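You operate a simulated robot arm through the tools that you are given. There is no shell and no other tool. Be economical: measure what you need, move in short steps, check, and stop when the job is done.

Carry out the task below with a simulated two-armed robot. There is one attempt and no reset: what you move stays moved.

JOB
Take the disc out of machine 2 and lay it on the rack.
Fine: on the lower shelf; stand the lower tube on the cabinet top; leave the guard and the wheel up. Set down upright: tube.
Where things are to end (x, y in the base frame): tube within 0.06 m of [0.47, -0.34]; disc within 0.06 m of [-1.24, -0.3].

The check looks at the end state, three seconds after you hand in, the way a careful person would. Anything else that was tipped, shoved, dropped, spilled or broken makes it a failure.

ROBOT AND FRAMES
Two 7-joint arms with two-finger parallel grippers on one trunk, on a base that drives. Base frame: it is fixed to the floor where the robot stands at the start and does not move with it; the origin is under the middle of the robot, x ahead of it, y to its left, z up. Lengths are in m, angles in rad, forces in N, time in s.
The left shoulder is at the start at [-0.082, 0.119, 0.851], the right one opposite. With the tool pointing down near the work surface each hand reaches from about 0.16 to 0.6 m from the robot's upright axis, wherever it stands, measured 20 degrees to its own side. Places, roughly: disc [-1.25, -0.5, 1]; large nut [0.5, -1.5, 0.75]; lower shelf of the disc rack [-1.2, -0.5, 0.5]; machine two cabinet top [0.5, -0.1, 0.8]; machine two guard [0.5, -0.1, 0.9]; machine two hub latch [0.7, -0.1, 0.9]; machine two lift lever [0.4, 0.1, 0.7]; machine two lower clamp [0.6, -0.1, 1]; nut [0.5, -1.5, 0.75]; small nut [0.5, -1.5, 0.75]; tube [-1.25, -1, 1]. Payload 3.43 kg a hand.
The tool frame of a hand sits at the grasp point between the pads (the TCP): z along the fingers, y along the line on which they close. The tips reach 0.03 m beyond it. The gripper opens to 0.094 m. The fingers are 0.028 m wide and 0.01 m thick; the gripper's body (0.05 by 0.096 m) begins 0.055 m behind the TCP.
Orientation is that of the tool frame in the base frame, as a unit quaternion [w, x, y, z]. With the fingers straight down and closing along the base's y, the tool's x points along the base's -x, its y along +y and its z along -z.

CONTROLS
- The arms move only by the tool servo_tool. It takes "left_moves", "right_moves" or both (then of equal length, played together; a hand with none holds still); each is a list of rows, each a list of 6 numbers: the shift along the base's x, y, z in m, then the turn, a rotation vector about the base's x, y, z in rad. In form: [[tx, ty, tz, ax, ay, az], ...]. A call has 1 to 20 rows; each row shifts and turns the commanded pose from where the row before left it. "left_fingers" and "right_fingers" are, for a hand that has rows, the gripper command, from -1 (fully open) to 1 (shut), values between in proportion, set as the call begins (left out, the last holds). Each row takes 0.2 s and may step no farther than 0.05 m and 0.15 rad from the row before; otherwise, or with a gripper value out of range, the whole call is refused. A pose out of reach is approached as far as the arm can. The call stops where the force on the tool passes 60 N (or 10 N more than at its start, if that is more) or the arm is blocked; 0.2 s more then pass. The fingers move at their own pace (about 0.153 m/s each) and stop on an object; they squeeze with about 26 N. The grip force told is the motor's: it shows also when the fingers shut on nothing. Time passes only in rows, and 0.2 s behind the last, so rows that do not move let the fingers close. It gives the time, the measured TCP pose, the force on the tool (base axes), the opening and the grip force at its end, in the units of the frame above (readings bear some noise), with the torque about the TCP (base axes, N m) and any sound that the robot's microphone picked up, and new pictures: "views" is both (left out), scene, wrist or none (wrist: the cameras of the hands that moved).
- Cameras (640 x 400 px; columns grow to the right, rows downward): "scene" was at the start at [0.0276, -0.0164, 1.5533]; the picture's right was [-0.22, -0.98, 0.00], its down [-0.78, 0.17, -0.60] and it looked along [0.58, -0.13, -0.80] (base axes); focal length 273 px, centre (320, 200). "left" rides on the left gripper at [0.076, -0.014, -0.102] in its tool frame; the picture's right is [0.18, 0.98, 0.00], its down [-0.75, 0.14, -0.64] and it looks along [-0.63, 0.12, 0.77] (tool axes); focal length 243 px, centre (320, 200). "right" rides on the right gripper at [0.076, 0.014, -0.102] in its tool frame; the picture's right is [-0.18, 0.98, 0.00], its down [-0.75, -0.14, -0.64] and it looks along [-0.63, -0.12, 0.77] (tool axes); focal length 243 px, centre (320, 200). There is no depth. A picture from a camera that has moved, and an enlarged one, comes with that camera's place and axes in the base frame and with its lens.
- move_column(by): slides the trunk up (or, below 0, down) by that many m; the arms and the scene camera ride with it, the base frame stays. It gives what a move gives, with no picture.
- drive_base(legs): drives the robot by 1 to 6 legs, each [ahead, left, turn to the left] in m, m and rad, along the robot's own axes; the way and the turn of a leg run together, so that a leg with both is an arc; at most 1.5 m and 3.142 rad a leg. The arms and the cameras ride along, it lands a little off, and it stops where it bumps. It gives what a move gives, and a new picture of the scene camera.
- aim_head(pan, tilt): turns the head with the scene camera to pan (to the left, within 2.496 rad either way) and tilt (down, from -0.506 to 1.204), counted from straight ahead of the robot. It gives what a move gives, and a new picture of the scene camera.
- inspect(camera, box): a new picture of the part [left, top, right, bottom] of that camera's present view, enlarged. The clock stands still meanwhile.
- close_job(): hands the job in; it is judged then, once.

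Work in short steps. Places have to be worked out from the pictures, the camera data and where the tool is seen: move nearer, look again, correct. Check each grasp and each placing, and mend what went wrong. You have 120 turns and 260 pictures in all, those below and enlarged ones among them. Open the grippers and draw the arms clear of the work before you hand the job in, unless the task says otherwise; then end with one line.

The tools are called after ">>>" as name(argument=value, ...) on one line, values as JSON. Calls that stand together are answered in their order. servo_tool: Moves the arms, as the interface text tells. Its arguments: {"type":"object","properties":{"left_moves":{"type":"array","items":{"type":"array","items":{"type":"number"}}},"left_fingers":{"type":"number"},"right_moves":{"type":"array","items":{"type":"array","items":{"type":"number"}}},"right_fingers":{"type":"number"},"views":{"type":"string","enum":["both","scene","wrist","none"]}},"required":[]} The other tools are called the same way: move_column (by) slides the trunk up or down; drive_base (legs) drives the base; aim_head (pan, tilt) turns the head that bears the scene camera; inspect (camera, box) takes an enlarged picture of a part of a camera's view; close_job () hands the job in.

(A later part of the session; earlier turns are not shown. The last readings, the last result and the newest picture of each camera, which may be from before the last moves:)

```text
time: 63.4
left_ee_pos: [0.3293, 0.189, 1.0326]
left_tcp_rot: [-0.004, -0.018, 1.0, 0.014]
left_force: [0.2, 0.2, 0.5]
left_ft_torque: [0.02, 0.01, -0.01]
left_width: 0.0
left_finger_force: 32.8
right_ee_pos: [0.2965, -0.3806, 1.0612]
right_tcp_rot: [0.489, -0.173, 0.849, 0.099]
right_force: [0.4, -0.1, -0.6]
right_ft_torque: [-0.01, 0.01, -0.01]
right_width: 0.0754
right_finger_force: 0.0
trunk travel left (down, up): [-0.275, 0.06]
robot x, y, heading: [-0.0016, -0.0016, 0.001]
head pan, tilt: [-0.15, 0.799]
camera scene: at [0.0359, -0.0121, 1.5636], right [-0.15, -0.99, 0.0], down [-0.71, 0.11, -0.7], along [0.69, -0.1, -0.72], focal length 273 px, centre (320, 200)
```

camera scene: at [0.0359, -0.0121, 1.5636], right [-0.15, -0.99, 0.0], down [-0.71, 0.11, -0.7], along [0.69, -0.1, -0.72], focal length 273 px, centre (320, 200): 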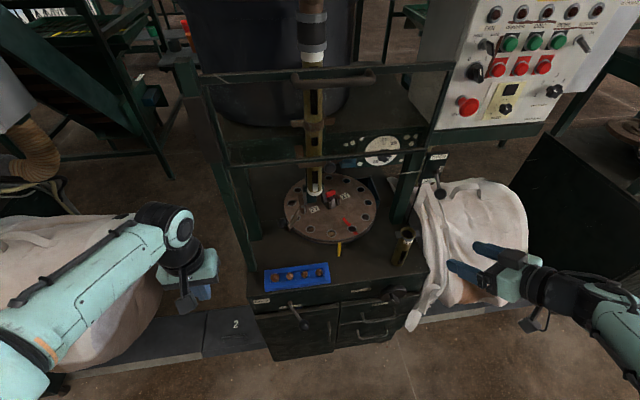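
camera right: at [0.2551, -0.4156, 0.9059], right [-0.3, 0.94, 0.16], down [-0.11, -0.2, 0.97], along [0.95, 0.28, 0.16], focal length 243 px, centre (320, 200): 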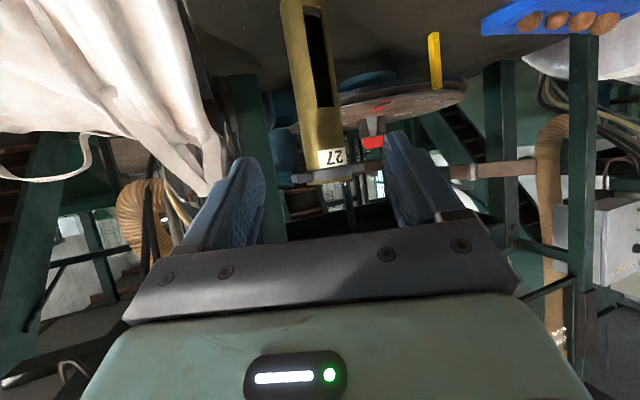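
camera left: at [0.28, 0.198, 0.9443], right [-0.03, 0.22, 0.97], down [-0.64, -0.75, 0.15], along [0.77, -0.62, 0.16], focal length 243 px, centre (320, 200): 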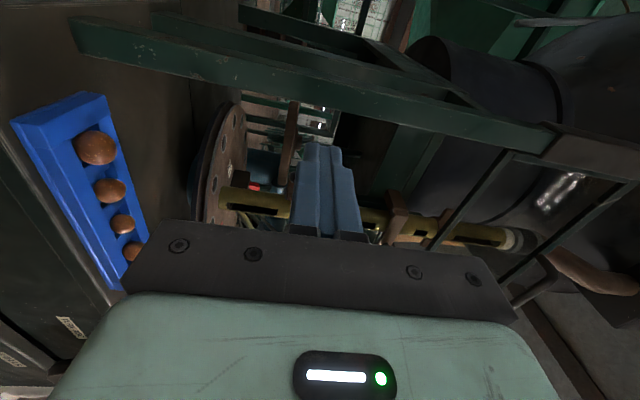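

Pull the arms back a bit more, then drive 0.13 m ahead.

>>> servo_tool(left_moves=[[-0.035, 0.02, 0, 0, 0, 0], [-0.035, 0.02, 0, 0, 0, 0], [-0.03, 0.02, 0, 0, 0, 0]], right_moves=[[-0.02, 0, 0.01, 0, 0, 0], [-0.02, 0, 0.01, 0, 0, 0], [0, 0, 0, 0, 0, 0]], views="none")

>>> drive_base(legs=[[0.13, 0, 0]])

>>> inspect(camera="scene", box=[280, 180, 400, 270])

```text
time: 64.2
left_ee_pos: [0.2263, 0.2478, 1.0315]
left_tcp_rot: [-0.003, -0.018, 1.0, 0.014]
left_force: [-0.2, -0.3, -0.3]
left_ft_torque: [0.02, 0.0, 0.02]
left_width: 0.0002
left_finger_force: 33.0
right_ee_pos: [0.2581, -0.3799, 1.0809]
right_tcp_rot: [0.49, -0.173, 0.849, 0.099]
right_force: [-0.7, -0.1, 0.3]
right_ft_torque: [0.0, 0.01, -0.03]
right_width: 0.0752
right_finger_force: 0.0
trunk travel left (down, up): [-0.275, 0.06]
robot x, y, heading: [0.0008, -0.0023, -0.001]
head pan, tilt: [-0.15, 0.799]
```

```text
time: 65.5
left_ee_pos: [0.3548, 0.247, 1.0321]
left_tcp_rot: [-0.002, -0.019, 1.0, 0.014]
left_force: [0.4, -0.1, 0.1]
left_ft_torque: [0.0, 0.03, -0.02]
left_width: 0.0001
left_finger_force: 32.9
right_ee_pos: [0.3867, -0.3791, 1.0801]
right_tcp_rot: [0.489, -0.173, 0.849, 0.099]
right_force: [-0.2, 0.0, 0.3]
right_ft_torque: [0.01, 0.01, 0.0]
right_width: 0.0751
right_finger_force: 0.0
trunk travel left (down, up): [-0.275, 0.06]
robot x, y, heading: [0.1303, -0.0004, 0.005]
head pan, tilt: [-0.15, 0.799]
camera scene: at [0.1641, -0.0117, 1.5635], right [-0.14, -0.99, 0.0], down [-0.71, 0.1, -0.7], along [0.69, -0.1, -0.72], focal length 273 px, centre (320, 200)
```

scene: 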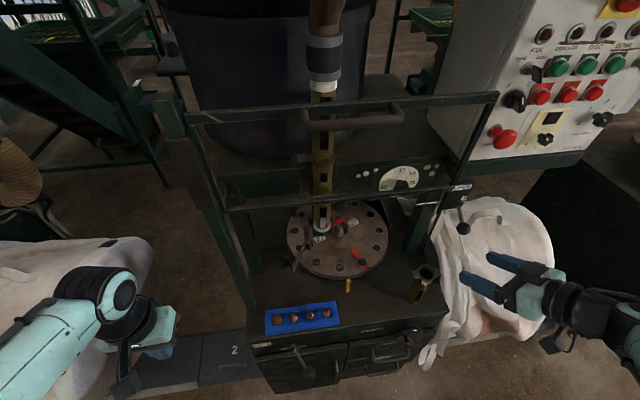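

```text
4.44 times, centred on (340, 225) of scene
camera zoom: at [0.1641, -0.0117, 1.5635], right [-0.14, -0.99, 0.0], down [-0.71, 0.1, -0.7], along [0.69, -0.1, -0.72], focal length 1213 px, centre (231, 89)
```

zoom: 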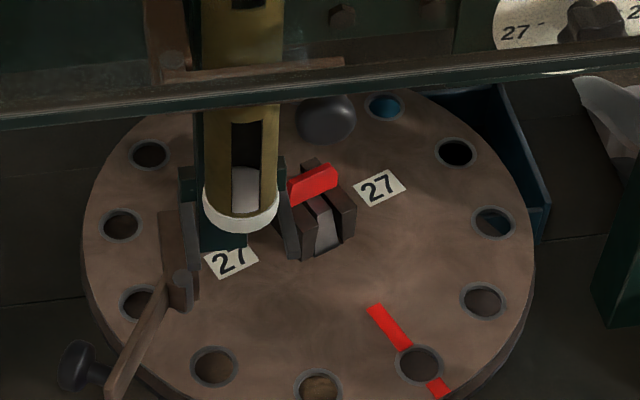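

Refined latch ≈(0.715,−0.151,0.88). Bring the right hand (fingers closed) to about 0.12 m before the latch to look at it with the wrist camera.

>>> servo_tool(right_moves=[[0, 0.045, 0, 0, 0, 0], [0, 0.045, -0.01, 0, 0, 0], [0.02, 0.04, -0.01, 0, 0, 0], [0.035, 0.01, -0.02, 0, 0, 0], [0.035, 0.01, -0.02, 0, 0, 0], [0.035, 0.01, -0.02, 0, 0, 0], [0.035, 0.01, -0.02, 0, 0, 0], [0.035, 0.01, -0.02, 0, 0, 0], [0.03, 0.007, -0.02, 0, 0, 0]], right_fingers=1)

>>> inspect(camera="right", box=[240, 40, 400, 160])

>>> inspect(camera="scene", box=[300, 190, 400, 260])

```text
time: 67.5
left_ee_pos: [0.356, 0.2477, 1.0328]
left_tcp_rot: [-0.002, -0.019, 1.0, 0.014]
left_force: [-1.0, -0.3, -0.1]
left_ft_torque: [0.02, 0.0, -0.02]
left_width: 0.0
left_finger_force: 32.9
right_ee_pos: [0.6128, -0.1952, 0.9396]
right_tcp_rot: [0.489, -0.174, 0.849, 0.1]
right_force: [-0.1, -0.2, 0.1]
right_ft_torque: [0.02, 0.03, 0.0]
right_width: 0.0
right_finger_force: 26.0
trunk travel left (down, up): [-0.275, 0.06]
robot x, y, heading: [0.1311, -0.0012, 0.008]
head pan, tilt: [-0.15, 0.799]
camera scene: at [0.1646, -0.0118, 1.5636], right [-0.14, -0.99, 0.0], down [-0.71, 0.1, -0.7], along [0.69, -0.1, -0.72], focal length 273 px, centre (320, 200)
camera right: at [0.4907, -0.231, 0.9258], right [-0.3, 0.94, 0.16], down [-0.11, -0.2, 0.97], along [0.95, 0.28, 0.16], focal length 243 px, centre (320, 200)
```

scene: 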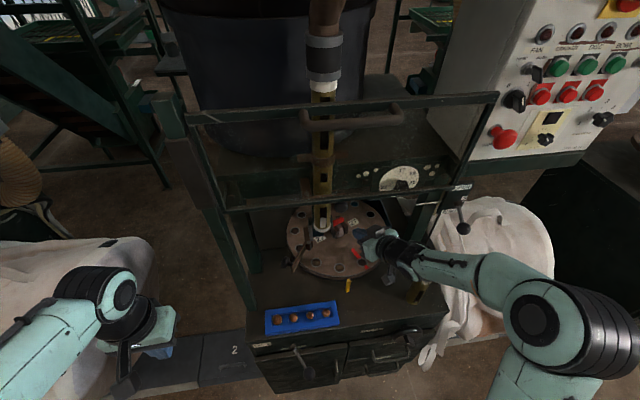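
right: 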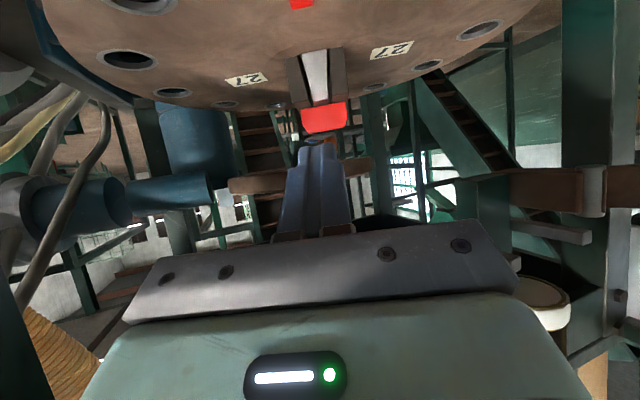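

```text
3.33 times, centred on (320, 100) of right
camera zoom: at [0.4907, -0.231, 0.9258], right [-0.3, 0.94, 0.16], down [-0.11, -0.2, 0.97], along [0.95, 0.28, 0.16], focal length 809 px, centre (320, 533)
```

zoom: 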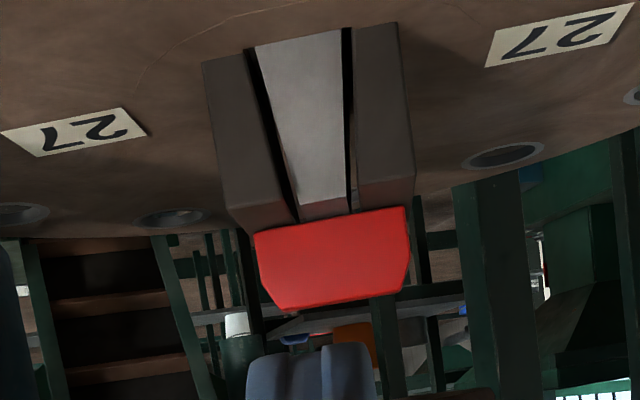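

```text
5.71 times, centred on (350, 225) of scene
camera zoom: at [0.1646, -0.0118, 1.5636], right [-0.14, -0.99, 0.0], down [-0.71, 0.1, -0.7], along [0.69, -0.1, -0.72], focal length 1560 px, centre (149, 57)
```

zoom: 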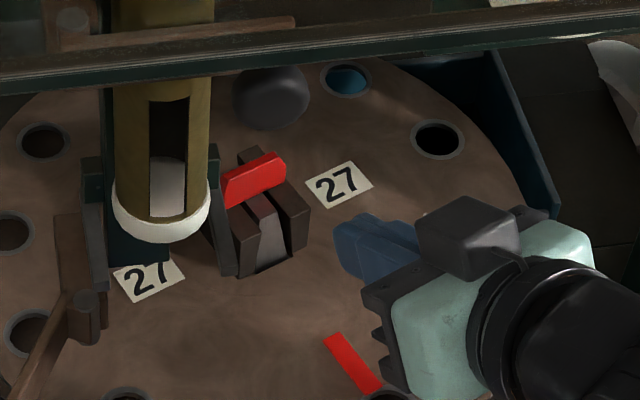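

The red bar (≈0.045 wide, z 0.874–0.90) sits across the lugs on the spindle tongue; it looks like a turn-latch. Push its right end inward with the closed fingertips so it turns in line with the slot.

>>> servo_tool(right_moves=[[0.018, 0.002, -0.015, 0, 0, 0], [0.018, 0.002, -0.015, 0, 0, 0], [0.0095, 0.0032, 0, 0, 0, 0], [0.0095, 0.0032, 0, 0, 0, 0], [0.0095, 0.0032, 0, 0, 0, 0], [0.0095, 0.0032, 0, 0, 0, 0]], views="wrist")

>>> inspect(camera="scene", box=[310, 190, 390, 250])

```text
time: 68.9
left_ee_pos: [0.3558, 0.2475, 1.0308]
left_tcp_rot: [-0.003, -0.02, 1.0, 0.014]
left_force: [-0.5, 0.2, -0.4]
left_ft_torque: [0.0, -0.01, 0.03]
left_width: 0.0
left_finger_force: 33.2
right_ee_pos: [0.6855, -0.1756, 0.9096]
right_tcp_rot: [0.489, -0.174, 0.849, 0.1]
right_force: [0.0, 0.1, 0.0]
right_ft_torque: [-0.03, -0.05, -0.01]
right_width: 0.0001
right_finger_force: 26.3
trunk travel left (down, up): [-0.275, 0.06]
robot x, y, heading: [0.1294, 0.0014, 0.006]
head pan, tilt: [-0.15, 0.799]
camera right: at [0.5637, -0.212, 0.8964], right [-0.3, 0.94, 0.16], down [-0.11, -0.2, 0.97], along [0.95, 0.28, 0.16], focal length 243 px, centre (320, 200)
```

right: 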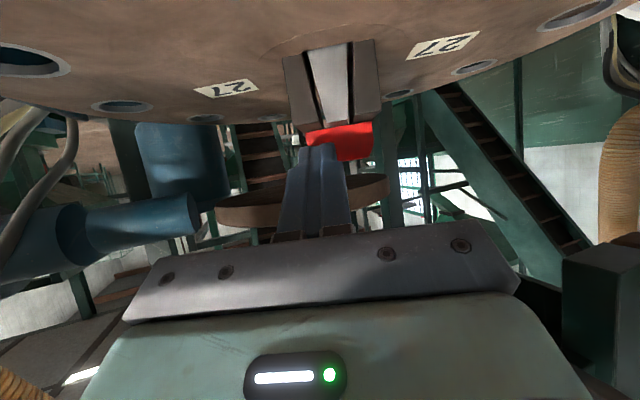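

```text
6.67 times, centred on (350, 220) of scene
camera zoom: at [0.1639, -0.0117, 1.5636], right [-0.14, -0.99, 0.0], down [-0.71, 0.1, -0.7], along [0.69, -0.1, -0.72], focal length 1820 px, centre (120, 67)
```

zoom: 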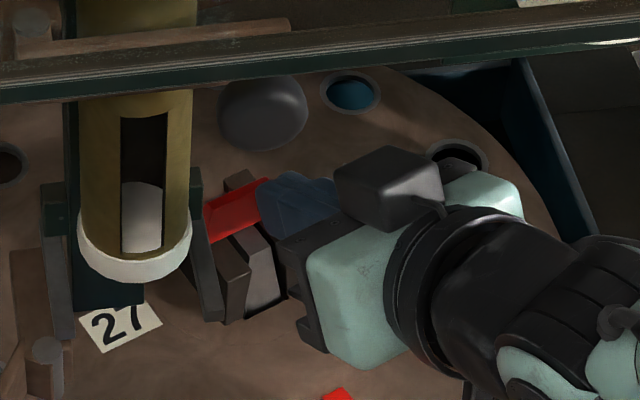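

Tip is right at the bar's right end without contact yet. Continue pushing.

>>> servo_tool(right_moves=[[0.0095, 0.0032, 0, 0, 0, 0], [0.0095, 0.0032, 0, 0, 0, 0], [0.0095, 0.0032, 0, 0, 0, 0]], views="wrist")

>>> inspect(camera="scene", box=[310, 190, 390, 250])

>>> inspect(camera="right", box=[250, 20, 410, 180])

```text
time: 69.7
left_ee_pos: [0.3501, 0.2454, 1.0334]
left_tcp_rot: [-0.001, -0.019, 1.0, 0.015]
left_force: [-1.2, -0.2, -0.1]
left_ft_torque: [0.01, -0.02, 0.0]
left_width: 0.0
left_finger_force: 33.2
right_ee_pos: [0.7081, -0.1684, 0.9095]
right_tcp_rot: [0.489, -0.174, 0.849, 0.098]
right_force: [-46.0, -11.5, 10.4]
right_ft_torque: [-0.17, 0.52, 0.68]
right_width: 0.0
right_finger_force: 26.0
trunk travel left (down, up): [-0.275, 0.06]
robot x, y, heading: [0.1238, 0.0015, 0.005]
head pan, tilt: [-0.15, 0.799]
camera right: at [0.5862, -0.2055, 0.8961], right [-0.3, 0.94, 0.16], down [-0.11, -0.2, 0.97], along [0.95, 0.28, 0.16], focal length 243 px, centre (320, 200)
```

right: 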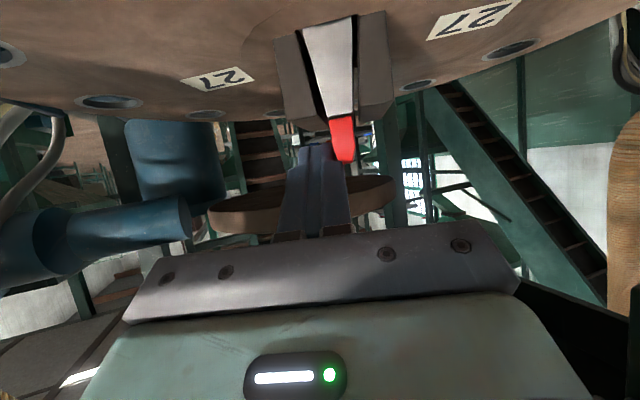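

```text
6.67 times, centred on (350, 220) of scene
camera zoom: at [0.1552, -0.0132, 1.5636], right [-0.15, -0.99, 0.0], down [-0.71, 0.11, -0.7], along [0.69, -0.1, -0.71], focal length 1820 px, centre (120, 67)
```

zoom: 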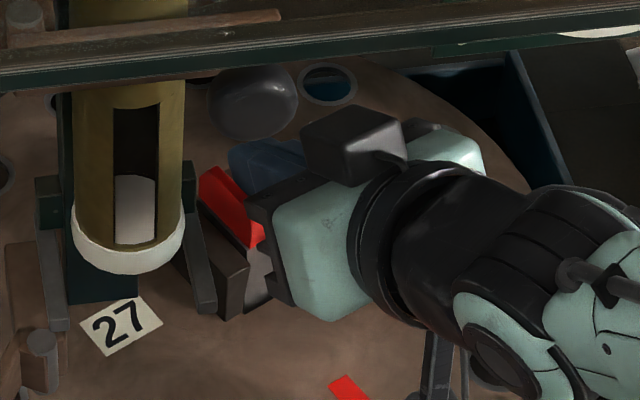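

```text
2.50 times, centred on (330, 100) of right
camera zoom: at [0.5862, -0.2055, 0.8961], right [-0.3, 0.94, 0.16], down [-0.11, -0.2, 0.97], along [0.95, 0.28, 0.16], focal length 606 px, centre (295, 450)
```

zoom: 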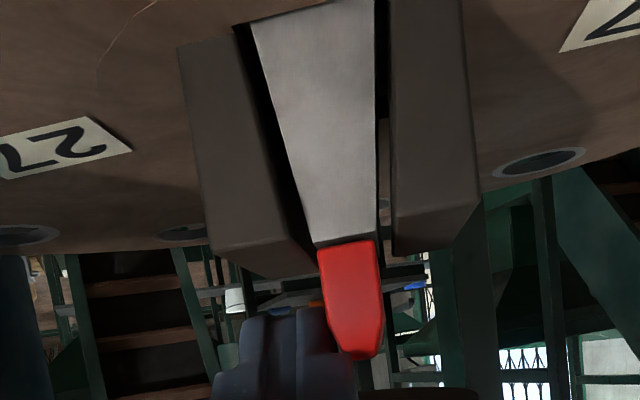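

The latch turned in line with the slot. Back off and check alignment.

>>> servo_tool(right_moves=[[-0.01, -0.004, 0.002, 0, 0, 0], [-0.03, -0.012, 0.01, 0, 0, 0], [-0.035, -0.013, 0.015, 0, 0, 0], [-0.03, -0.01, 0.01, 0, 0, 0]], right_fingers=-1, views="wrist")

>>> inspect(camera="right", box=[240, 40, 400, 160])

>>> inspect(camera="scene", box=[310, 190, 390, 250])

```text
time: 70.2
left_ee_pos: [0.3631, 0.2441, 1.0313]
left_tcp_rot: [-0.005, -0.018, 1.0, 0.015]
left_force: [0.1, -0.6, -0.6]
left_ft_torque: [0.0, -0.04, -0.01]
left_width: 0.0
left_finger_force: 32.6
right_ee_pos: [0.7171, -0.2004, 0.9105]
right_tcp_rot: [0.493, -0.157, 0.852, 0.082]
right_force: [53.8, -26.7, -13.7]
right_ft_torque: [-1.33, -1.14, -2.66]
right_width: 0.0692
right_finger_force: 0.1
trunk travel left (down, up): [-0.275, 0.06]
robot x, y, heading: [0.1293, -0.003, 0.001]
head pan, tilt: [-0.15, 0.799]
stopped in row 2 (right hand): the force on the tool passed its limit at 76 N (the readings are from after the stop); the commanded pose is now the measured one
camera right: at [0.5935, -0.2319, 0.8972], right [-0.26, 0.96, 0.15], down [-0.12, -0.18, 0.98], along [0.96, 0.23, 0.17], focal length 243 px, centre (320, 200)
```

right: 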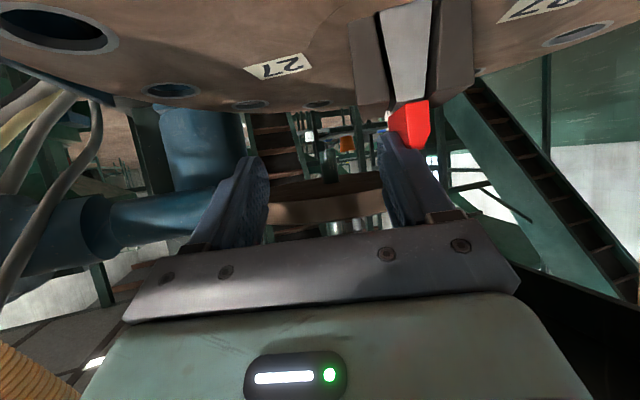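

```text
3.33 times, centred on (320, 100) of right
camera zoom: at [0.5935, -0.2319, 0.8972], right [-0.26, 0.96, 0.15], down [-0.12, -0.18, 0.98], along [0.96, 0.23, 0.17], focal length 809 px, centre (320, 533)
```

zoom: 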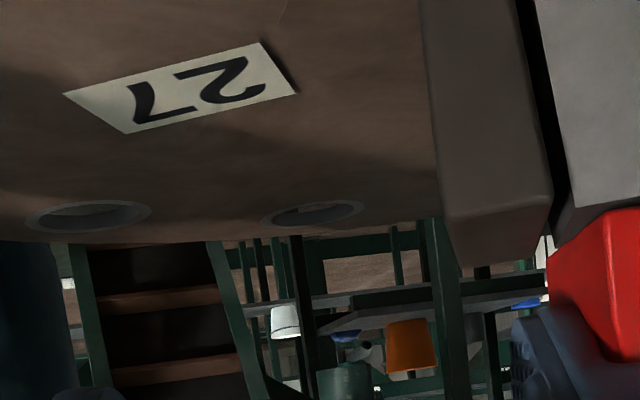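

```text
6.67 times, centred on (350, 220) of scene
camera zoom: at [0.1734, -0.0165, 1.5634], right [-0.15, -0.99, 0.0], down [-0.71, 0.11, -0.69], along [0.69, -0.1, -0.72], focal length 1820 px, centre (120, 67)
```

zoom: 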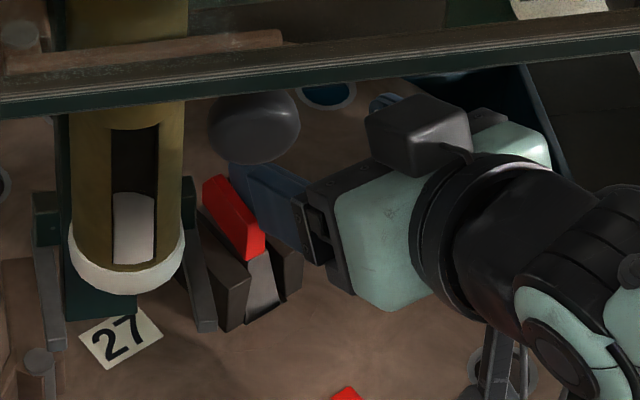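

I opened too early and a finger pressed against the latch. Close the fingers, shift right, then retreat.

>>> servo_tool(right_moves=[[0, 0, 0, 0, 0, 0], [0, 0, 0, 0, 0, 0], [0.003, -0.008, 0.002, 0, 0, 0], [0, 0, 0.01, 0, 0, 0], [-0.015, -0.006, 0.01, 0, 0, 0], [-0.03, -0.012, 0.01, 0, 0, 0], [-0.035, -0.013, 0.015, 0, 0, 0], [-0.03, -0.01, 0.005, 0, 0, 0]], right_fingers=1, views="wrist")

>>> inspect(camera="right", box=[240, 40, 400, 160])

>>> inspect(camera="scene", box=[290, 190, 390, 260])

```text
time: 72.0
left_ee_pos: [0.3556, 0.2468, 1.0327]
left_tcp_rot: [-0.002, -0.02, 1.0, 0.015]
left_force: [0.6, -0.2, 0.1]
left_ft_torque: [0.0, 0.02, -0.01]
left_width: 0.0001
left_finger_force: 33.2
right_ee_pos: [0.6013, -0.2347, 0.9651]
right_tcp_rot: [0.494, -0.165, 0.849, 0.09]
right_force: [0.0, -0.4, -0.2]
right_ft_torque: [0.0, 0.04, 0.02]
right_width: 0.0
right_finger_force: 26.0
trunk travel left (down, up): [-0.275, 0.06]
robot x, y, heading: [0.1326, 0.0011, 0.006]
head pan, tilt: [-0.15, 0.799]
camera right: at [0.4785, -0.2682, 0.95], right [-0.28, 0.95, 0.15], down [-0.12, -0.19, 0.97], along [0.95, 0.25, 0.17], focal length 243 px, centre (320, 200)
```

right: 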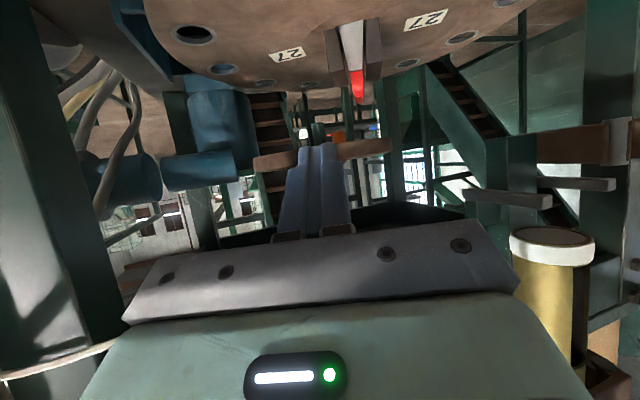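

```text
3.33 times, centred on (320, 100) of right
camera zoom: at [0.4785, -0.2682, 0.95], right [-0.28, 0.95, 0.15], down [-0.12, -0.19, 0.97], along [0.95, 0.25, 0.17], focal length 809 px, centre (320, 533)
```

zoom: 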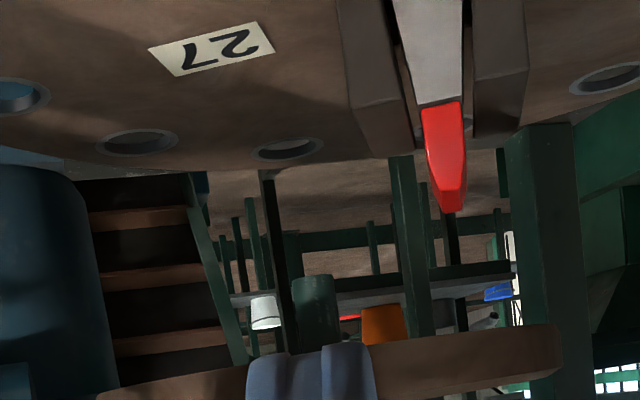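

```text
5.71 times, centred on (340, 225) of scene
camera zoom: at [0.164, -0.0118, 1.5636], right [-0.14, -0.99, 0.0], down [-0.71, 0.1, -0.7], along [0.69, -0.1, -0.72], focal length 1560 px, centre (206, 57)
```

zoom: 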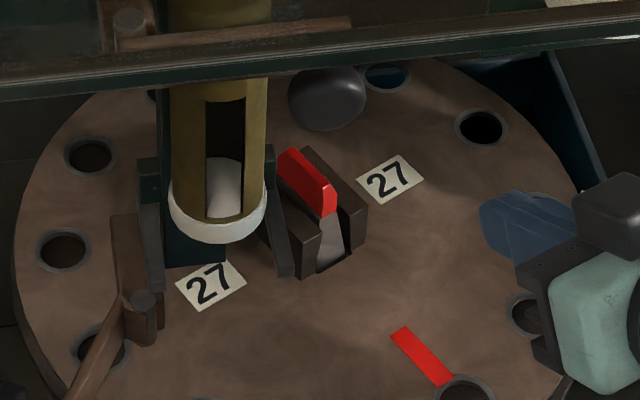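

Latch is now in line with the tongue. Before lifting, I must know the wheel's height above the hub. Take a pregrasp pose and a second wrist view for triangulation.

>>> servo_tool(right_moves=[[0, 0, 0, 0, 0, 0.03], [0.01, 0.02, -0.01, 0, 0, 0], [0.012, 0.022, -0.012, 0, 0, 0]], right_fingers=-1, views="wrist")

>>> inspect(camera="right", box=[200, 0, 440, 180])

>>> aim_head(pan=-0.25, tilt=0.62)

>>> inspect(camera="scene", box=[240, 180, 400, 290])

```text
time: 72.8
left_ee_pos: [0.3564, 0.2467, 1.0316]
left_tcp_rot: [-0.004, -0.019, 1.0, 0.015]
left_force: [0.9, -0.2, 0.6]
left_ft_torque: [0.02, -0.01, -0.04]
left_width: 0.0
left_finger_force: 33.4
right_ee_pos: [0.6218, -0.1918, 0.9433]
right_tcp_rot: [0.493, -0.178, 0.846, 0.097]
right_force: [-0.6, -0.2, 0.3]
right_ft_torque: [0.02, -0.01, -0.02]
right_width: 0.0942
right_finger_force: 0.0
trunk travel left (down, up): [-0.275, 0.06]
robot x, y, heading: [0.1312, 0.0021, 0.01]
head pan, tilt: [-0.15, 0.799]
camera right: at [0.5004, -0.2287, 0.9284], right [-0.31, 0.94, 0.15], down [-0.12, -0.19, 0.97], along [0.94, 0.28, 0.17], focal length 243 px, centre (320, 200)
```

right: 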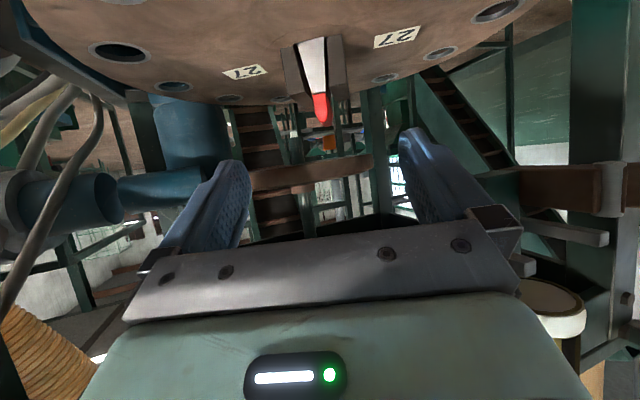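

```text
2.22 times, centred on (320, 90) of right
camera zoom: at [0.5004, -0.2287, 0.9284], right [-0.31, 0.94, 0.15], down [-0.12, -0.19, 0.97], along [0.94, 0.28, 0.17], focal length 539 px, centre (320, 444)
```

zoom: 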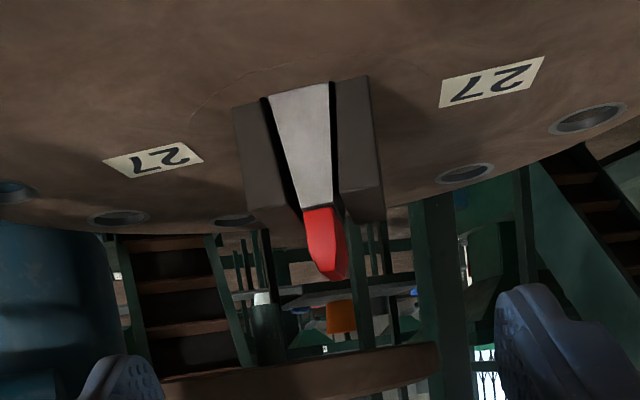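

```text
time: 73.5
left_ee_pos: [0.356, 0.2459, 1.0334]
left_tcp_rot: [-0.003, -0.02, 1.0, 0.015]
left_force: [-0.7, 0.1, 0.0]
left_ft_torque: [-0.01, -0.04, 0.0]
left_width: 0.0
left_finger_force: 32.9
right_ee_pos: [0.6204, -0.1918, 0.943]
right_tcp_rot: [0.492, -0.178, 0.846, 0.098]
right_force: [0.8, -0.1, -0.2]
right_ft_torque: [0.01, 0.04, -0.01]
right_width: 0.0942
right_finger_force: 0.0
trunk travel left (down, up): [-0.275, 0.06]
robot x, y, heading: [0.1299, -0.0017, 0.008]
head pan, tilt: [-0.25, 0.62]
camera scene: at [0.1699, -0.0217, 1.5787], right [-0.24, -0.97, 0.0], down [-0.56, 0.14, -0.81], along [0.79, -0.2, -0.58], focal length 273 px, centre (320, 200)
```

scene: 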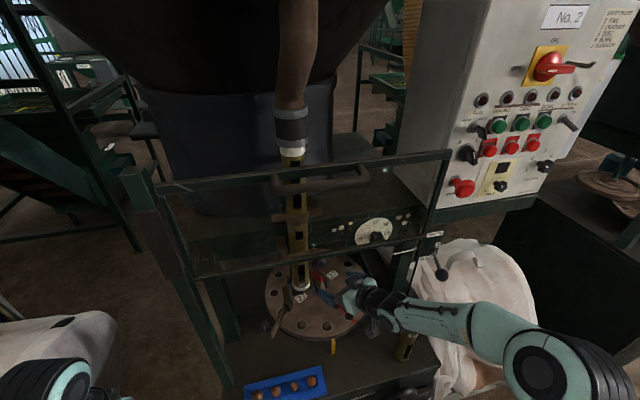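

```text
3.64 times, centred on (320, 235) of scene
camera zoom: at [0.1699, -0.0217, 1.5787], right [-0.24, -0.97, 0.0], down [-0.56, 0.14, -0.81], along [0.79, -0.2, -0.58], focal length 992 px, centre (320, 73)
```

zoom: 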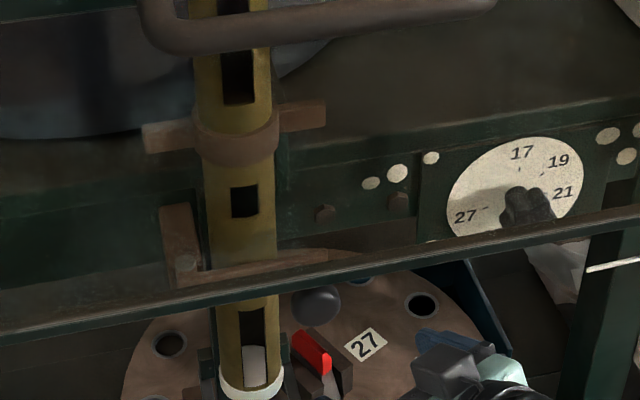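

Wheel bottom ≈0.936 with its front edge at x≈0.79, so a ~0.07 m lift is clear. Now approach the lugs along the tool axis to (0.708,−0.152,0.878).

>>> servo_tool(right_moves=[[0.022, 0.01, -0.0163, 0, 0, 0], [0.022, 0.01, -0.0163, 0, 0, 0], [0.022, 0.01, -0.0163, 0, 0, 0], [0.0215, 0.01, -0.0155, 0, 0, 0]], views="wrist")

>>> aim_head(pan=-0.2, tilt=0.9)

>>> inspect(camera="scene", box=[290, 150, 390, 220])

```text
time: 74.5
left_ee_pos: [0.3565, 0.2461, 1.0324]
left_tcp_rot: [-0.002, -0.019, 1.0, 0.014]
left_force: [0.1, 0.1, -0.6]
left_ft_torque: [-0.01, 0.06, 0.0]
left_width: 0.0002
left_finger_force: 33.0
right_ee_pos: [0.7141, -0.1516, 0.8775]
right_tcp_rot: [0.493, -0.179, 0.846, 0.099]
right_force: [-0.5, 0.5, 0.3]
right_ft_torque: [0.01, 0.04, 0.01]
right_width: 0.0941
right_finger_force: 0.1
trunk travel left (down, up): [-0.275, 0.06]
robot x, y, heading: [0.1231, -0.0008, 0.004]
head pan, tilt: [-0.25, 0.62]
camera right: at [0.5927, -0.1889, 0.8635], right [-0.31, 0.94, 0.15], down [-0.12, -0.19, 0.97], along [0.94, 0.28, 0.17], focal length 243 px, centre (320, 200)
```

right: 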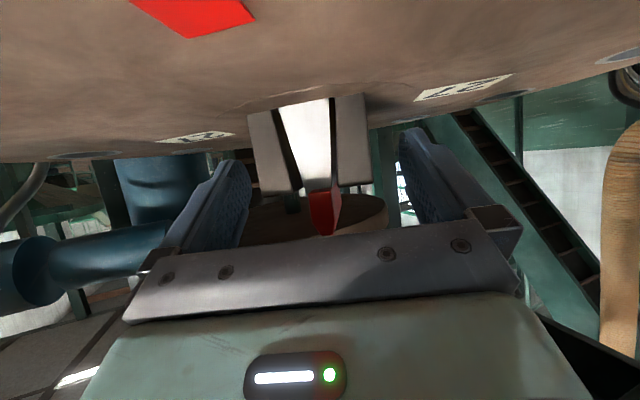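

```text
time: 75.3
left_ee_pos: [0.3563, 0.2466, 1.0325]
left_tcp_rot: [-0.002, -0.02, 1.0, 0.014]
left_force: [-0.8, -0.4, -0.4]
left_ft_torque: [0.0, 0.01, 0.01]
left_width: 0.0002
left_finger_force: 32.8
right_ee_pos: [0.7144, -0.1515, 0.8795]
right_tcp_rot: [0.493, -0.178, 0.846, 0.098]
right_force: [0.1, -0.7, 0.1]
right_ft_torque: [0.01, 0.03, 0.0]
right_width: 0.0941
right_finger_force: 0.0
trunk travel left (down, up): [-0.275, 0.06]
robot x, y, heading: [0.1298, 0.0015, 0.006]
head pan, tilt: [-0.201, 0.901]
camera scene: at [0.1588, -0.0151, 1.5557], right [-0.2, -0.98, 0.0], down [-0.77, 0.15, -0.62], along [0.61, -0.12, -0.78], focal length 273 px, centre (320, 200)
```

scene: 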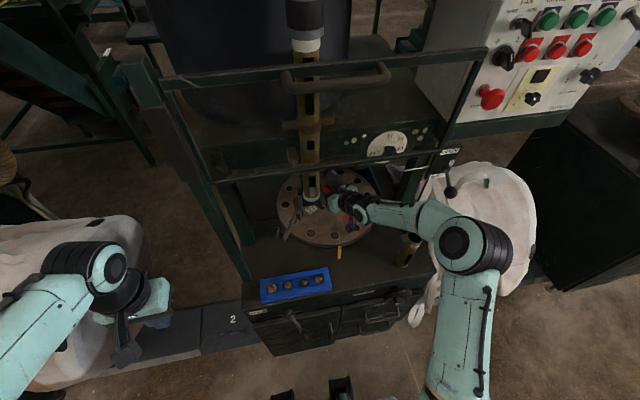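

```text
5.71 times, centred on (340, 185) of scene
camera zoom: at [0.1588, -0.0151, 1.5557], right [-0.2, -0.98, 0.0], down [-0.77, 0.15, -0.62], along [0.61, -0.12, -0.78], focal length 1560 px, centre (206, 286)
```

zoom: 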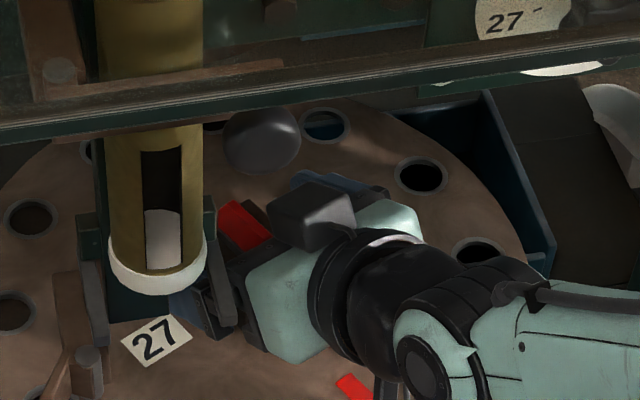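

Lugs centred between the fingers. Close the grip.

>>> servo_tool(right_moves=[[0, 0, 0, 0, 0, 0], [0, 0, 0, 0, 0, 0], [0, 0, 0, 0, 0, 0], [0, 0, 0, 0, 0, 0]], right_fingers=1, views="wrist")

>>> inspect(camera="right", box=[220, 60, 420, 260])

```text
time: 76.3
left_ee_pos: [0.3564, 0.2483, 1.0327]
left_tcp_rot: [-0.004, -0.02, 1.0, 0.015]
left_force: [0.5, 1.3, 0.6]
left_ft_torque: [0.0, 0.01, -0.01]
left_width: 0.0
left_finger_force: 33.5
right_ee_pos: [0.7124, -0.1517, 0.8796]
right_tcp_rot: [0.493, -0.178, 0.846, 0.098]
right_force: [-0.6, 2.6, 0.1]
right_ft_torque: [0.38, 0.08, 0.05]
right_width: 0.0532
right_finger_force: 26.0
trunk travel left (down, up): [-0.275, 0.06]
robot x, y, heading: [0.1275, -0.0006, 0.007]
head pan, tilt: [-0.201, 0.901]
camera right: at [0.5919, -0.1883, 0.8641], right [-0.31, 0.94, 0.15], down [-0.12, -0.19, 0.97], along [0.94, 0.28, 0.17], focal length 243 px, centre (320, 200)
```

right: 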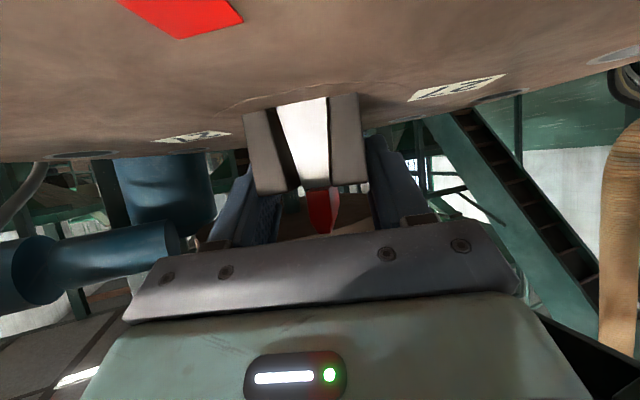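

```text
2.00 times, centred on (320, 160) of right
camera zoom: at [0.5919, -0.1883, 0.8641], right [-0.31, 0.94, 0.15], down [-0.12, -0.19, 0.97], along [0.94, 0.28, 0.17], focal length 485 px, centre (320, 280)
```

zoom: 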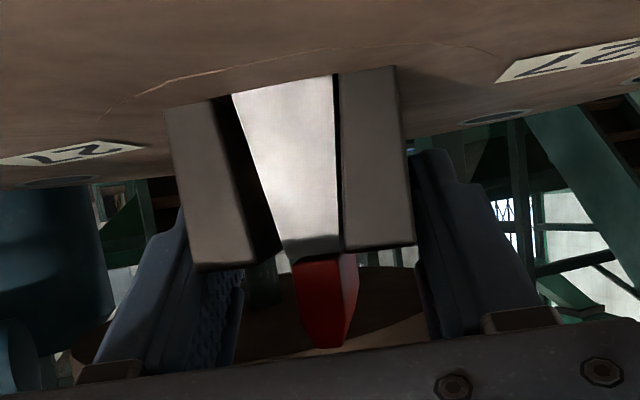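

Gripped at 0.053. Lift 1 cm and watch force.

>>> servo_tool(right_moves=[[0, 0, 0.005, 0, 0, 0], [0, 0, 0.005, 0, 0, 0], [0, 0, 0.005, 0, 0, 0]], views="wrist")

>>> inspect(camera="scene", box=[270, 140, 390, 260])

```text
time: 77.1
left_ee_pos: [0.3558, 0.2479, 1.032]
left_tcp_rot: [-0.003, -0.02, 1.0, 0.016]
left_force: [-0.7, 0.4, 0.3]
left_ft_torque: [0.07, -0.02, -0.03]
left_width: 0.0
left_finger_force: 32.6
right_ee_pos: [0.7124, -0.1492, 0.8953]
right_tcp_rot: [0.494, -0.178, 0.845, 0.099]
right_force: [-0.7, 3.2, 0.0]
right_ft_torque: [-0.08, -0.21, -0.05]
right_width: 0.048
right_finger_force: 25.9
trunk travel left (down, up): [-0.275, 0.06]
robot x, y, heading: [0.1287, -0.0004, 0.006]
head pan, tilt: [-0.201, 0.901]
camera right: at [0.5908, -0.1873, 0.8806], right [-0.31, 0.94, 0.15], down [-0.12, -0.2, 0.97], along [0.94, 0.28, 0.17], focal length 243 px, centre (320, 200)
```

right: 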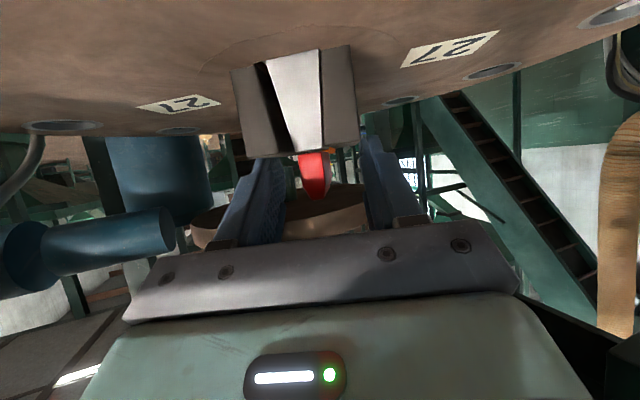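

```text
3.33 times, centred on (330, 200) of scene
camera zoom: at [0.1586, -0.0152, 1.5557], right [-0.2, -0.98, 0.0], down [-0.77, 0.15, -0.62], along [0.61, -0.12, -0.78], focal length 910 px, centre (287, 200)
```

zoom: 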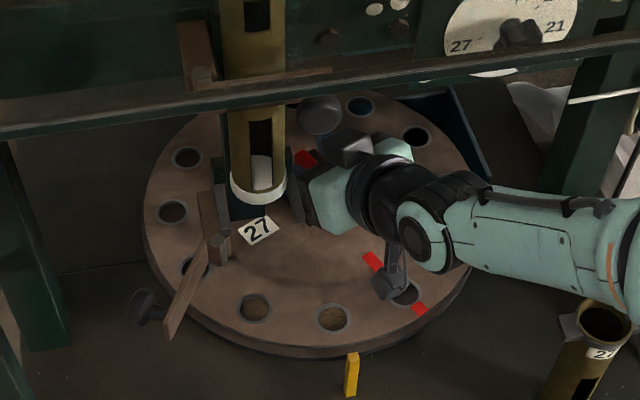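

The grip slid up without the disc moving (force back to 0). Check latch alignment closely: release and back off.

>>> servo_tool(right_moves=[[0, 0, 0, 0, 0, 0], [0, 0, 0, 0, 0, 0], [0, 0, 0.005, 0, 0, 0], [-0.03, -0.013, 0.019, 0, 0, 0], [-0.04, -0.017, 0.025, 0, 0, 0], [-0.03, -0.025, 0.02, 0, 0, 0]], right_fingers=-1, views="wrist")

>>> inspect(camera="scene", box=[315, 165, 355, 195])

>>> inspect(camera="right", box=[260, 20, 400, 120])

```text
refused: row 5 steps farther than a row can; nothing moved
```

```text
13.33 times, centred on (335, 180) of scene
camera zoom: at [0.1586, -0.0152, 1.5557], right [-0.2, -0.98, 0.0], down [-0.77, 0.15, -0.62], along [0.61, -0.12, -0.78], focal length 3639 px, centre (120, 467)
```

zoom: 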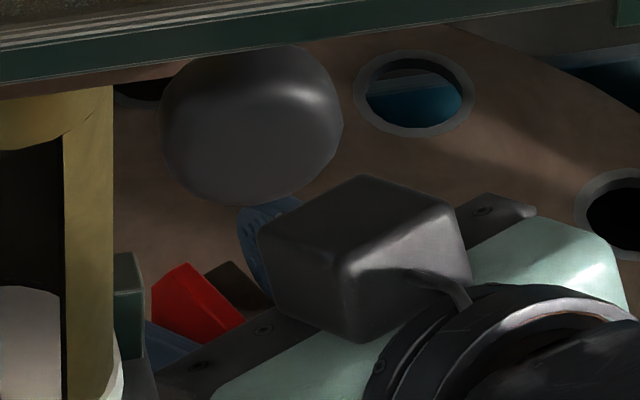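

```text
4.00 times, centred on (330, 70) of right
camera zoom: at [0.5908, -0.1873, 0.8806], right [-0.31, 0.94, 0.15], down [-0.12, -0.2, 0.97], along [0.94, 0.28, 0.17], focal length 970 px, centre (280, 720)
```

zoom: 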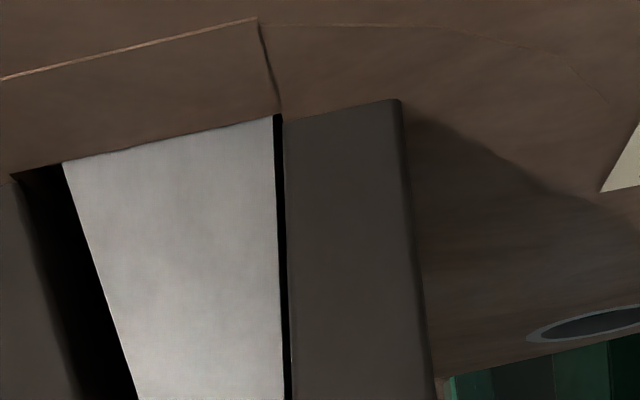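

>>> servo_tool(right_moves=[[0, 0, 0, 0, 0, 0], [0, 0, 0, 0, 0, 0], [0, 0, 0.005, 0, 0, 0], [-0.03, -0.013, 0.019, 0, 0, 0], [-0.03, -0.013, 0.019, 0, 0, 0], [-0.03, -0.025, 0.02, 0, 0, 0]], right_fingers=-1, views="wrist")

>>> inspect(camera="scene", box=[310, 165, 370, 210])

>>> inspect(camera="right", box=[260, 20, 400, 120])

```text
time: 78.5
left_ee_pos: [0.3551, 0.2472, 1.0336]
left_tcp_rot: [-0.001, -0.021, 1.0, 0.015]
left_force: [-0.7, -1.1, 0.0]
left_ft_torque: [-0.01, 0.01, -0.01]
left_width: 0.0
left_finger_force: 33.1
right_ee_pos: [0.6198, -0.2055, 0.9595]
right_tcp_rot: [0.493, -0.178, 0.846, 0.098]
right_force: [-0.6, -0.2, 0.3]
right_ft_torque: [0.01, -0.02, 0.01]
right_width: 0.0942
right_finger_force: 0.1
trunk travel left (down, up): [-0.275, 0.06]
robot x, y, heading: [0.1297, 0.0005, 0.004]
head pan, tilt: [-0.201, 0.901]
camera right: at [0.499, -0.2421, 0.9446], right [-0.31, 0.94, 0.15], down [-0.12, -0.2, 0.97], along [0.94, 0.28, 0.17], focal length 243 px, centre (320, 200)
```

right: 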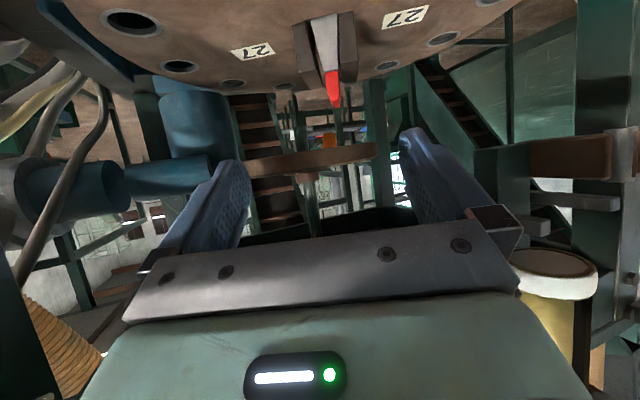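

```text
8.89 times, centred on (340, 188) of scene
camera zoom: at [0.1574, -0.016, 1.5556], right [-0.2, -0.98, 0.0], down [-0.77, 0.15, -0.62], along [0.61, -0.12, -0.78], focal length 2426 px, centre (142, 311)
```

zoom: 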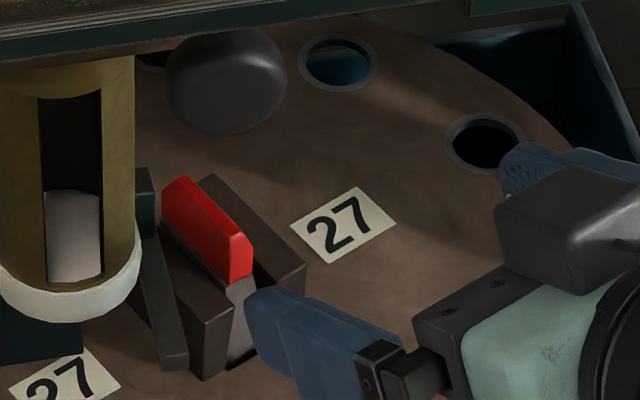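

```text
4.00 times, centred on (330, 70) of right
camera zoom: at [0.499, -0.2421, 0.9446], right [-0.31, 0.94, 0.15], down [-0.12, -0.2, 0.97], along [0.94, 0.28, 0.17], focal length 970 px, centre (280, 720)
```

zoom: 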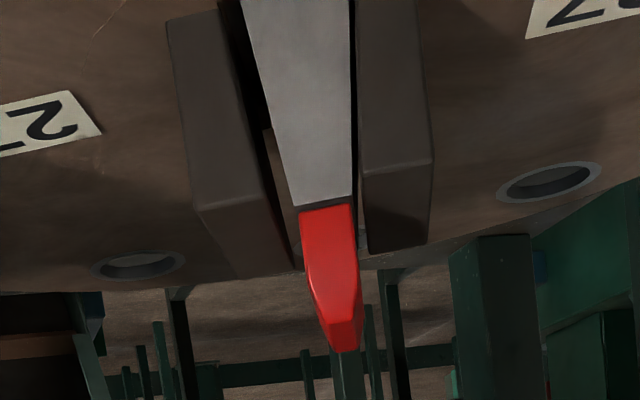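

The latch looks properly in line. Probably the disc is just near the friction limit; regrip lower on the lugs and measure the pull with a tiny lift.

>>> servo_tool(right_moves=[[0.008, 0.018, -0.028, 0, 0, 0], [0.021, 0.0094, -0.0145, 0, 0, 0], [0.022, 0.0095, -0.0145, 0, 0, 0], [0.021, 0.0094, -0.0145, 0, 0, 0], [0.021, 0.0092, -0.014, 0, 0, 0]], views="none")

>>> servo_tool(right_moves=[[0, 0, 0, 0, 0, 0], [0, 0, 0, 0, 0, 0], [0, 0, 0, 0, 0, 0], [0, 0, 0, 0, 0, 0]], right_fingers=1, views="none")

>>> servo_tool(right_moves=[[0, 0, 0.003, 0, 0, 0]], views="wrist")

```text
time: 79.7
left_ee_pos: [0.3555, 0.2462, 1.0319]
left_tcp_rot: [-0.004, -0.019, 1.0, 0.014]
left_force: [-0.3, -0.1, 0.6]
left_ft_torque: [0.0, 0.01, 0.01]
left_width: 0.0
left_finger_force: 32.9
right_ee_pos: [0.7147, -0.149, 0.8732]
right_tcp_rot: [0.494, -0.178, 0.846, 0.097]
right_force: [0.7, 0.4, 2.4]
right_ft_torque: [-0.18, 0.45, 0.03]
right_width: 0.094
right_finger_force: 0.0
trunk travel left (down, up): [-0.275, 0.06]
robot x, y, heading: [0.1254, -0.0007, 0.004]
head pan, tilt: [-0.201, 0.901]
```

```text
time: 80.7
left_ee_pos: [0.3555, 0.2465, 1.0337]
left_tcp_rot: [-0.003, -0.019, 1.0, 0.015]
left_force: [-0.5, 0.0, 0.0]
left_ft_torque: [0.0, 0.06, 0.0]
left_width: 0.0001
left_finger_force: 32.8
right_ee_pos: [0.7138, -0.1484, 0.8731]
right_tcp_rot: [0.494, -0.177, 0.846, 0.097]
right_force: [2.0, -1.6, 6.4]
right_ft_torque: [-0.05, 0.55, 0.03]
right_width: 0.0521
right_finger_force: 26.0
trunk travel left (down, up): [-0.275, 0.06]
robot x, y, heading: [0.1308, -0.002, 0.001]
head pan, tilt: [-0.201, 0.901]
```

```text
time: 81.1
left_ee_pos: [0.3576, 0.2467, 1.0317]
left_tcp_rot: [-0.003, -0.02, 1.0, 0.015]
left_force: [0.8, -1.1, -0.8]
left_ft_torque: [-0.01, -0.02, 0.03]
left_width: 0.0003
left_finger_force: 33.0
right_ee_pos: [0.7144, -0.1485, 0.8733]
right_tcp_rot: [0.491, -0.179, 0.847, 0.099]
right_force: [0.7, -1.3, 0.1]
right_ft_torque: [0.02, 0.13, 0.01]
right_width: 0.0525
right_finger_force: 26.3
trunk travel left (down, up): [-0.275, 0.06]
robot x, y, heading: [0.1283, -0.0036, 0.001]
head pan, tilt: [-0.201, 0.901]
camera right: at [0.5921, -0.1865, 0.8585], right [-0.31, 0.94, 0.15], down [-0.11, -0.19, 0.97], along [0.94, 0.28, 0.16], focal length 243 px, centre (320, 200)
```

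right: 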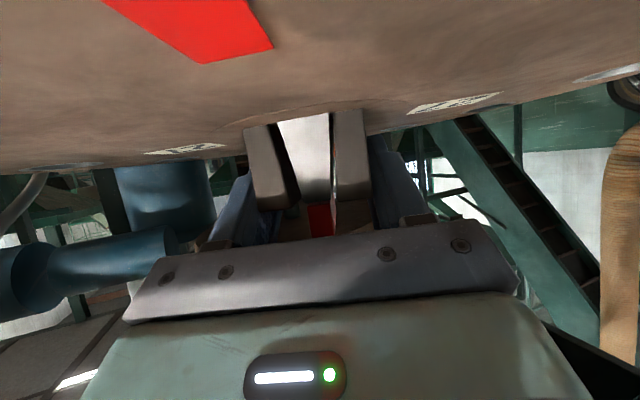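

Now at neutral. Lift in 3 mm calls, reading force.

>>> servo_tool(right_moves=[[0, 0, 0.003, 0, 0, 0]], views="none")

>>> servo_tool(right_moves=[[0, 0, 0.003, 0, 0, 0]], views="none")

>>> servo_tool(right_moves=[[0, 0, 0.003, 0, 0, 0]], views="wrist")

```text
time: 81.5
left_ee_pos: [0.3576, 0.2477, 1.0316]
left_tcp_rot: [-0.003, -0.02, 1.0, 0.015]
left_force: [-0.2, 0.6, 1.2]
left_ft_torque: [-0.02, 0.01, 0.01]
left_width: 0.0002
left_finger_force: 33.2
right_ee_pos: [0.7146, -0.1485, 0.8749]
right_tcp_rot: [0.491, -0.178, 0.847, 0.098]
right_force: [0.2, -0.8, -7.4]
right_ft_torque: [0.0, 0.0, 0.03]
right_width: 0.0522
right_finger_force: 26.0
trunk travel left (down, up): [-0.275, 0.06]
robot x, y, heading: [0.1299, -0.0014, 0.005]
head pan, tilt: [-0.201, 0.901]
```

```text
time: 81.9
left_ee_pos: [0.3565, 0.2469, 1.0317]
left_tcp_rot: [-0.003, -0.019, 1.0, 0.015]
left_force: [-0.1, 0.7, 0.3]
left_ft_torque: [0.02, -0.01, -0.02]
left_width: 0.0002
left_finger_force: 33.1
right_ee_pos: [0.7155, -0.1481, 0.8798]
right_tcp_rot: [0.492, -0.177, 0.847, 0.098]
right_force: [0.5, -0.2, -8.5]
right_ft_torque: [0.0, -0.03, 0.01]
right_width: 0.0521
right_finger_force: 26.2
trunk travel left (down, up): [-0.275, 0.06]
robot x, y, heading: [0.1266, 0.0004, 0.006]
head pan, tilt: [-0.201, 0.901]
```

```text
time: 82.3
left_ee_pos: [0.3573, 0.2476, 1.0324]
left_tcp_rot: [-0.002, -0.02, 1.0, 0.014]
left_force: [-0.2, 0.5, -0.1]
left_ft_torque: [0.0, 0.01, 0.0]
left_width: 0.0001
left_finger_force: 33.3
right_ee_pos: [0.7143, -0.148, 0.8849]
right_tcp_rot: [0.492, -0.179, 0.846, 0.099]
right_force: [-0.8, -0.1, -8.2]
right_ft_torque: [0.04, -0.02, -0.02]
right_width: 0.0524
right_finger_force: 26.2
trunk travel left (down, up): [-0.275, 0.06]
robot x, y, heading: [0.1305, 0.0021, 0.004]
head pan, tilt: [-0.201, 0.901]
camera right: at [0.5929, -0.1852, 0.8687], right [-0.31, 0.94, 0.15], down [-0.12, -0.19, 0.97], along [0.94, 0.28, 0.17], focal length 243 px, centre (320, 200)
```

right: 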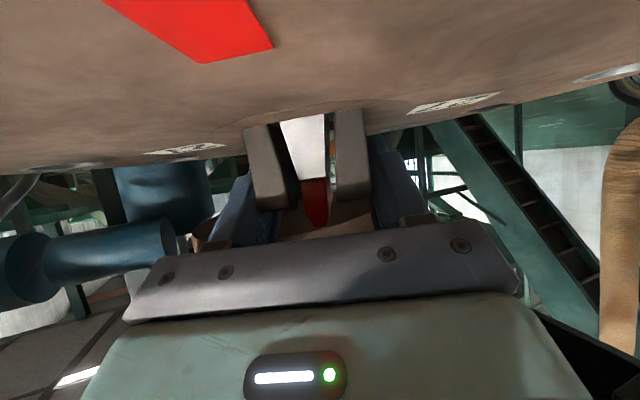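

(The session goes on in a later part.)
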